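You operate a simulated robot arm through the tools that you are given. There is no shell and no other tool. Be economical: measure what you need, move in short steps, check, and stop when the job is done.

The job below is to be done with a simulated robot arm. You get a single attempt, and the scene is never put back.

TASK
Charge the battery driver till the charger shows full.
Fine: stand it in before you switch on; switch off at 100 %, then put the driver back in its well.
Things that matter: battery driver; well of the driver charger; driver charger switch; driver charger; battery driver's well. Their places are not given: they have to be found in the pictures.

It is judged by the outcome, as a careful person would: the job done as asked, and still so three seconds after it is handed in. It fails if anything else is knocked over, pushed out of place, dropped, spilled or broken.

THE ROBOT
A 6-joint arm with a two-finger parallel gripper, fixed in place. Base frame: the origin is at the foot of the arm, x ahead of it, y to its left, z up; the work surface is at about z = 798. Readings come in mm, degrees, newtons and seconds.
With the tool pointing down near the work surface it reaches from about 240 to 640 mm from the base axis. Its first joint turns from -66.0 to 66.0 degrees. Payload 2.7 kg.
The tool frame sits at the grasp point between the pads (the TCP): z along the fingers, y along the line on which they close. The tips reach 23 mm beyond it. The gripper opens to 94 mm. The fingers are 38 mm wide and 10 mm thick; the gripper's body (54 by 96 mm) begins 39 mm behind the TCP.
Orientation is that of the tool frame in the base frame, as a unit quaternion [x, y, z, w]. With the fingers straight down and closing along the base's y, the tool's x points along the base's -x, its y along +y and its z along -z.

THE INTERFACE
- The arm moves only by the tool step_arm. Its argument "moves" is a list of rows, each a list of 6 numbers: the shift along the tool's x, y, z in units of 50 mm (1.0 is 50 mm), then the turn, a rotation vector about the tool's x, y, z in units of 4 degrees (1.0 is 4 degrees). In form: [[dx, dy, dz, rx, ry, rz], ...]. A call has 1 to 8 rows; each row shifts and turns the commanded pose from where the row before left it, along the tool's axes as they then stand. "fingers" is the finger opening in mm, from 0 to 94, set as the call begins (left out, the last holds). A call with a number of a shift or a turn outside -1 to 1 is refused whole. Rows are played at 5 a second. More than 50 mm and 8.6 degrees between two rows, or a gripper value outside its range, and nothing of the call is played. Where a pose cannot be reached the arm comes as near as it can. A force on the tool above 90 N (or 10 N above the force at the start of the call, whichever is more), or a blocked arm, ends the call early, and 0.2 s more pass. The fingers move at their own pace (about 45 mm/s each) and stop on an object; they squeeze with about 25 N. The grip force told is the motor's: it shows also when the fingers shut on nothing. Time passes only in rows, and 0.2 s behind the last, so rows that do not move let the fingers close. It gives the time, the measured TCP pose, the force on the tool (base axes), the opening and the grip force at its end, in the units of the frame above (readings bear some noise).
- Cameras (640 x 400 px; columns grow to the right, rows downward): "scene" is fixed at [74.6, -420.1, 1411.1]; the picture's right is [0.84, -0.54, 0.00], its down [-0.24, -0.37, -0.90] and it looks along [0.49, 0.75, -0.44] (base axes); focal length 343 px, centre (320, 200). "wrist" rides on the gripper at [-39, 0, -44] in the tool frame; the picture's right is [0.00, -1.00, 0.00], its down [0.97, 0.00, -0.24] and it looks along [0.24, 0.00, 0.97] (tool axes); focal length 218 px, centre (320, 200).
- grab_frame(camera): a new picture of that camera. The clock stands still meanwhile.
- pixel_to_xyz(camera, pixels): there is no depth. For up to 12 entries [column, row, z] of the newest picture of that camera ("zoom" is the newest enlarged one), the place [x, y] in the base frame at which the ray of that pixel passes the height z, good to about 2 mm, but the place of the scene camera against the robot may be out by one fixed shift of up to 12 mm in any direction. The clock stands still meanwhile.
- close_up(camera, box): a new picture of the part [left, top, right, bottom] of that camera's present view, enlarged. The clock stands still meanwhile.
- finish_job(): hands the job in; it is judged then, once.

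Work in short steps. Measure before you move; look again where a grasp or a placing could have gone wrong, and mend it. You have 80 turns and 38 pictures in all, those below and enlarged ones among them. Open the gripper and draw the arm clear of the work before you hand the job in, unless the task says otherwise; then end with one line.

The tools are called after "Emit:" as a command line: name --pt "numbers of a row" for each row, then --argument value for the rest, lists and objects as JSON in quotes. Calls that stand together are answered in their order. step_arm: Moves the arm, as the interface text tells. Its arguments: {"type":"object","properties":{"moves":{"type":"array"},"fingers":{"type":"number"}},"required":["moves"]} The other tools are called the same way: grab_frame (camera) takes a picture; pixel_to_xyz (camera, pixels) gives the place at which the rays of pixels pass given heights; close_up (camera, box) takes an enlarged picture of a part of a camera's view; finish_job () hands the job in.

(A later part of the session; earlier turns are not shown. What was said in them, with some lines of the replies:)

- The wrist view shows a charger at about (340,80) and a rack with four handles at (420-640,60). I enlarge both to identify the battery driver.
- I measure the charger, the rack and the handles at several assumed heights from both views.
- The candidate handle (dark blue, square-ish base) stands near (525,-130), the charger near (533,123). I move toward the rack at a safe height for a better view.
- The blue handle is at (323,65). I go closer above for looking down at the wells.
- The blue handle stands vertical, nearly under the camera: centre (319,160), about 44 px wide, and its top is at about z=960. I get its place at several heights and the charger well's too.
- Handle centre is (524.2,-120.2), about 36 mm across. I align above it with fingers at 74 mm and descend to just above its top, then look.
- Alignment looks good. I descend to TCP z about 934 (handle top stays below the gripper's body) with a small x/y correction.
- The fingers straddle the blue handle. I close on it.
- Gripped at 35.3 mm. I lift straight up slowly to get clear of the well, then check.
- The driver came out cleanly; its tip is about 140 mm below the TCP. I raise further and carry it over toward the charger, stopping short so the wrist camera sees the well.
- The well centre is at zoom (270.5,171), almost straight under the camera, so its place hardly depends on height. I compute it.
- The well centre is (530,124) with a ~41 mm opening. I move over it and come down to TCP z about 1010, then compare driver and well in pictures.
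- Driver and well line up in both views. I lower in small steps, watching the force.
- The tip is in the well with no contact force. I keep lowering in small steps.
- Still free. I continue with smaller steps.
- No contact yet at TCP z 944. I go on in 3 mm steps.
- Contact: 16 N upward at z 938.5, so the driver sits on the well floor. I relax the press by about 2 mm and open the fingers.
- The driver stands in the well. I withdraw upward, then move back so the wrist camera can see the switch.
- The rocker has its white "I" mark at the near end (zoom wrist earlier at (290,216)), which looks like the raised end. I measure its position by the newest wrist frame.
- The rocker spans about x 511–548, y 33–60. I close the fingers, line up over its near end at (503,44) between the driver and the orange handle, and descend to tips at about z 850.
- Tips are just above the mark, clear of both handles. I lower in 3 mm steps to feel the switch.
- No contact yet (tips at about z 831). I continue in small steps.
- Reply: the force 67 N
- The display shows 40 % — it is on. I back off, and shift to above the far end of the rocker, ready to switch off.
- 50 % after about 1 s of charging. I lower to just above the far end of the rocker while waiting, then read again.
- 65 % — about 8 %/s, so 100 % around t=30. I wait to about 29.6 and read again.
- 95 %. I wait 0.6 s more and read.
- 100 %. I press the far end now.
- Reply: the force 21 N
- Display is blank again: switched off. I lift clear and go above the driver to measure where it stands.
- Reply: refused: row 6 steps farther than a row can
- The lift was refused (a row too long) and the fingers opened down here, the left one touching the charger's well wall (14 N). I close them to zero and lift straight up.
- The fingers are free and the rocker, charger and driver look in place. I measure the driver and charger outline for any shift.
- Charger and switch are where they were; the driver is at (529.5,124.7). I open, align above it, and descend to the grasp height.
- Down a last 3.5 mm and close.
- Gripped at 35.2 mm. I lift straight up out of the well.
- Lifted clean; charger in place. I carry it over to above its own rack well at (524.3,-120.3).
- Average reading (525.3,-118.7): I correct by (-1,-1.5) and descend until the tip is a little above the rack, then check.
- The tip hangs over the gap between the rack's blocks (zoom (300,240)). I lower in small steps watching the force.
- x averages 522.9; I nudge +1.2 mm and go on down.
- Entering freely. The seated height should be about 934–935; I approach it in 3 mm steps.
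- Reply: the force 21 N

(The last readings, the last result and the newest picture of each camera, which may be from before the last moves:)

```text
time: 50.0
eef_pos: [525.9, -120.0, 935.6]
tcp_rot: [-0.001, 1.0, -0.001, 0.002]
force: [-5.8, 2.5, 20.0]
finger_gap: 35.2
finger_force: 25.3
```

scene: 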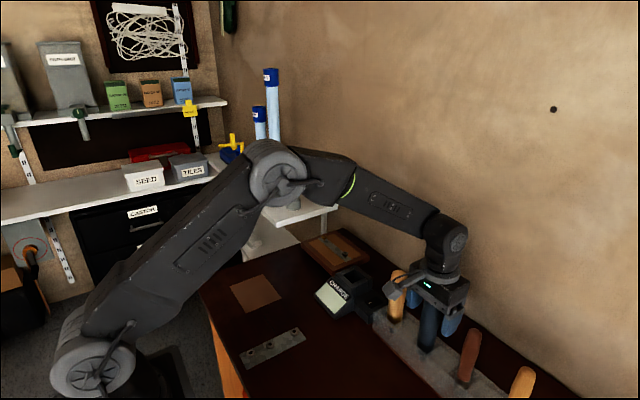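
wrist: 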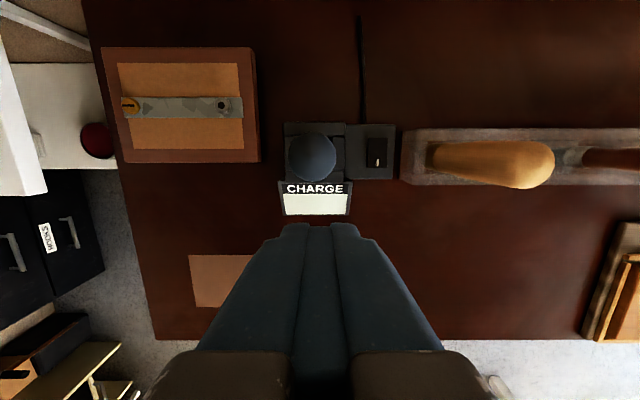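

Seated (20 N at z 935.6). I relax the press and open the fingers to 66 mm, clear of the neighbours, then withdraw.

Emit:
step_arm --pt "0 0 -0.05 0 0 0" --pt "0 0 0 0 0 0"

Emit:
step_arm --pt "0 0 0 0 0 0" --pt "0 0 0 0 0 0" --pt "0 0 0 0 0 0" --fingers 66

Emit:
step_arm --pt "0 0 -0.4 0 0 0" --pt "0 0 -0.6 0 0 0" --pt "0 0 -0.8 0 0 0" --pt "0 0 -0.9 0 0 0" --pt "0 0 -0.9 0 0 0" --pt "0.9 0 0 0 0 0" --pt "0.9 0 0 0 0 0" --pt "0.5 0 0 0 0 0"

Emit:
grab_frame --camera "scene"

```text
time: 50.6
eef_pos: [526.0, -121.1, 934.9]
tcp_rot: [0.001, 1.0, 0.001, 0.001]
force: [3.6, -0.2, 4.4]
finger_gap: 35.3
finger_force: 25.3
```

```text
time: 51.4
eef_pos: [524.5, -119.9, 932.9]
tcp_rot: [0.0, 1.0, 0.0, -0.001]
force: [-0.1, -0.1, 0.6]
finger_gap: 65.9
finger_force: 0.1
```

```text
time: 53.2
eef_pos: [409.7, -120.3, 1114.5]
tcp_rot: [0.0, 1.0, 0.0, 0.0]
force: [-0.9, -0.6, -0.1]
finger_gap: 66.1
finger_force: 0.1
```

```text
2 pictures are left
```

scene: 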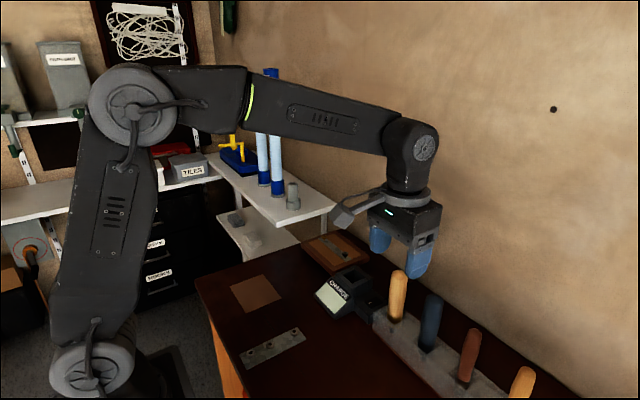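

The driver stands at (432,322) as at the start, the charger's display is blank, everything else is in place and the arm is clear. I hand it in.

Emit:
finish_job

```text
The job is handed in.
```

The battery driver was charged to 100 %, the charger was switched off, and the driver was put back in its well. While the arm was over the switch, an opening finger pressed the charger's side with about 14 N; the charger showed no measurable shift afterwards.
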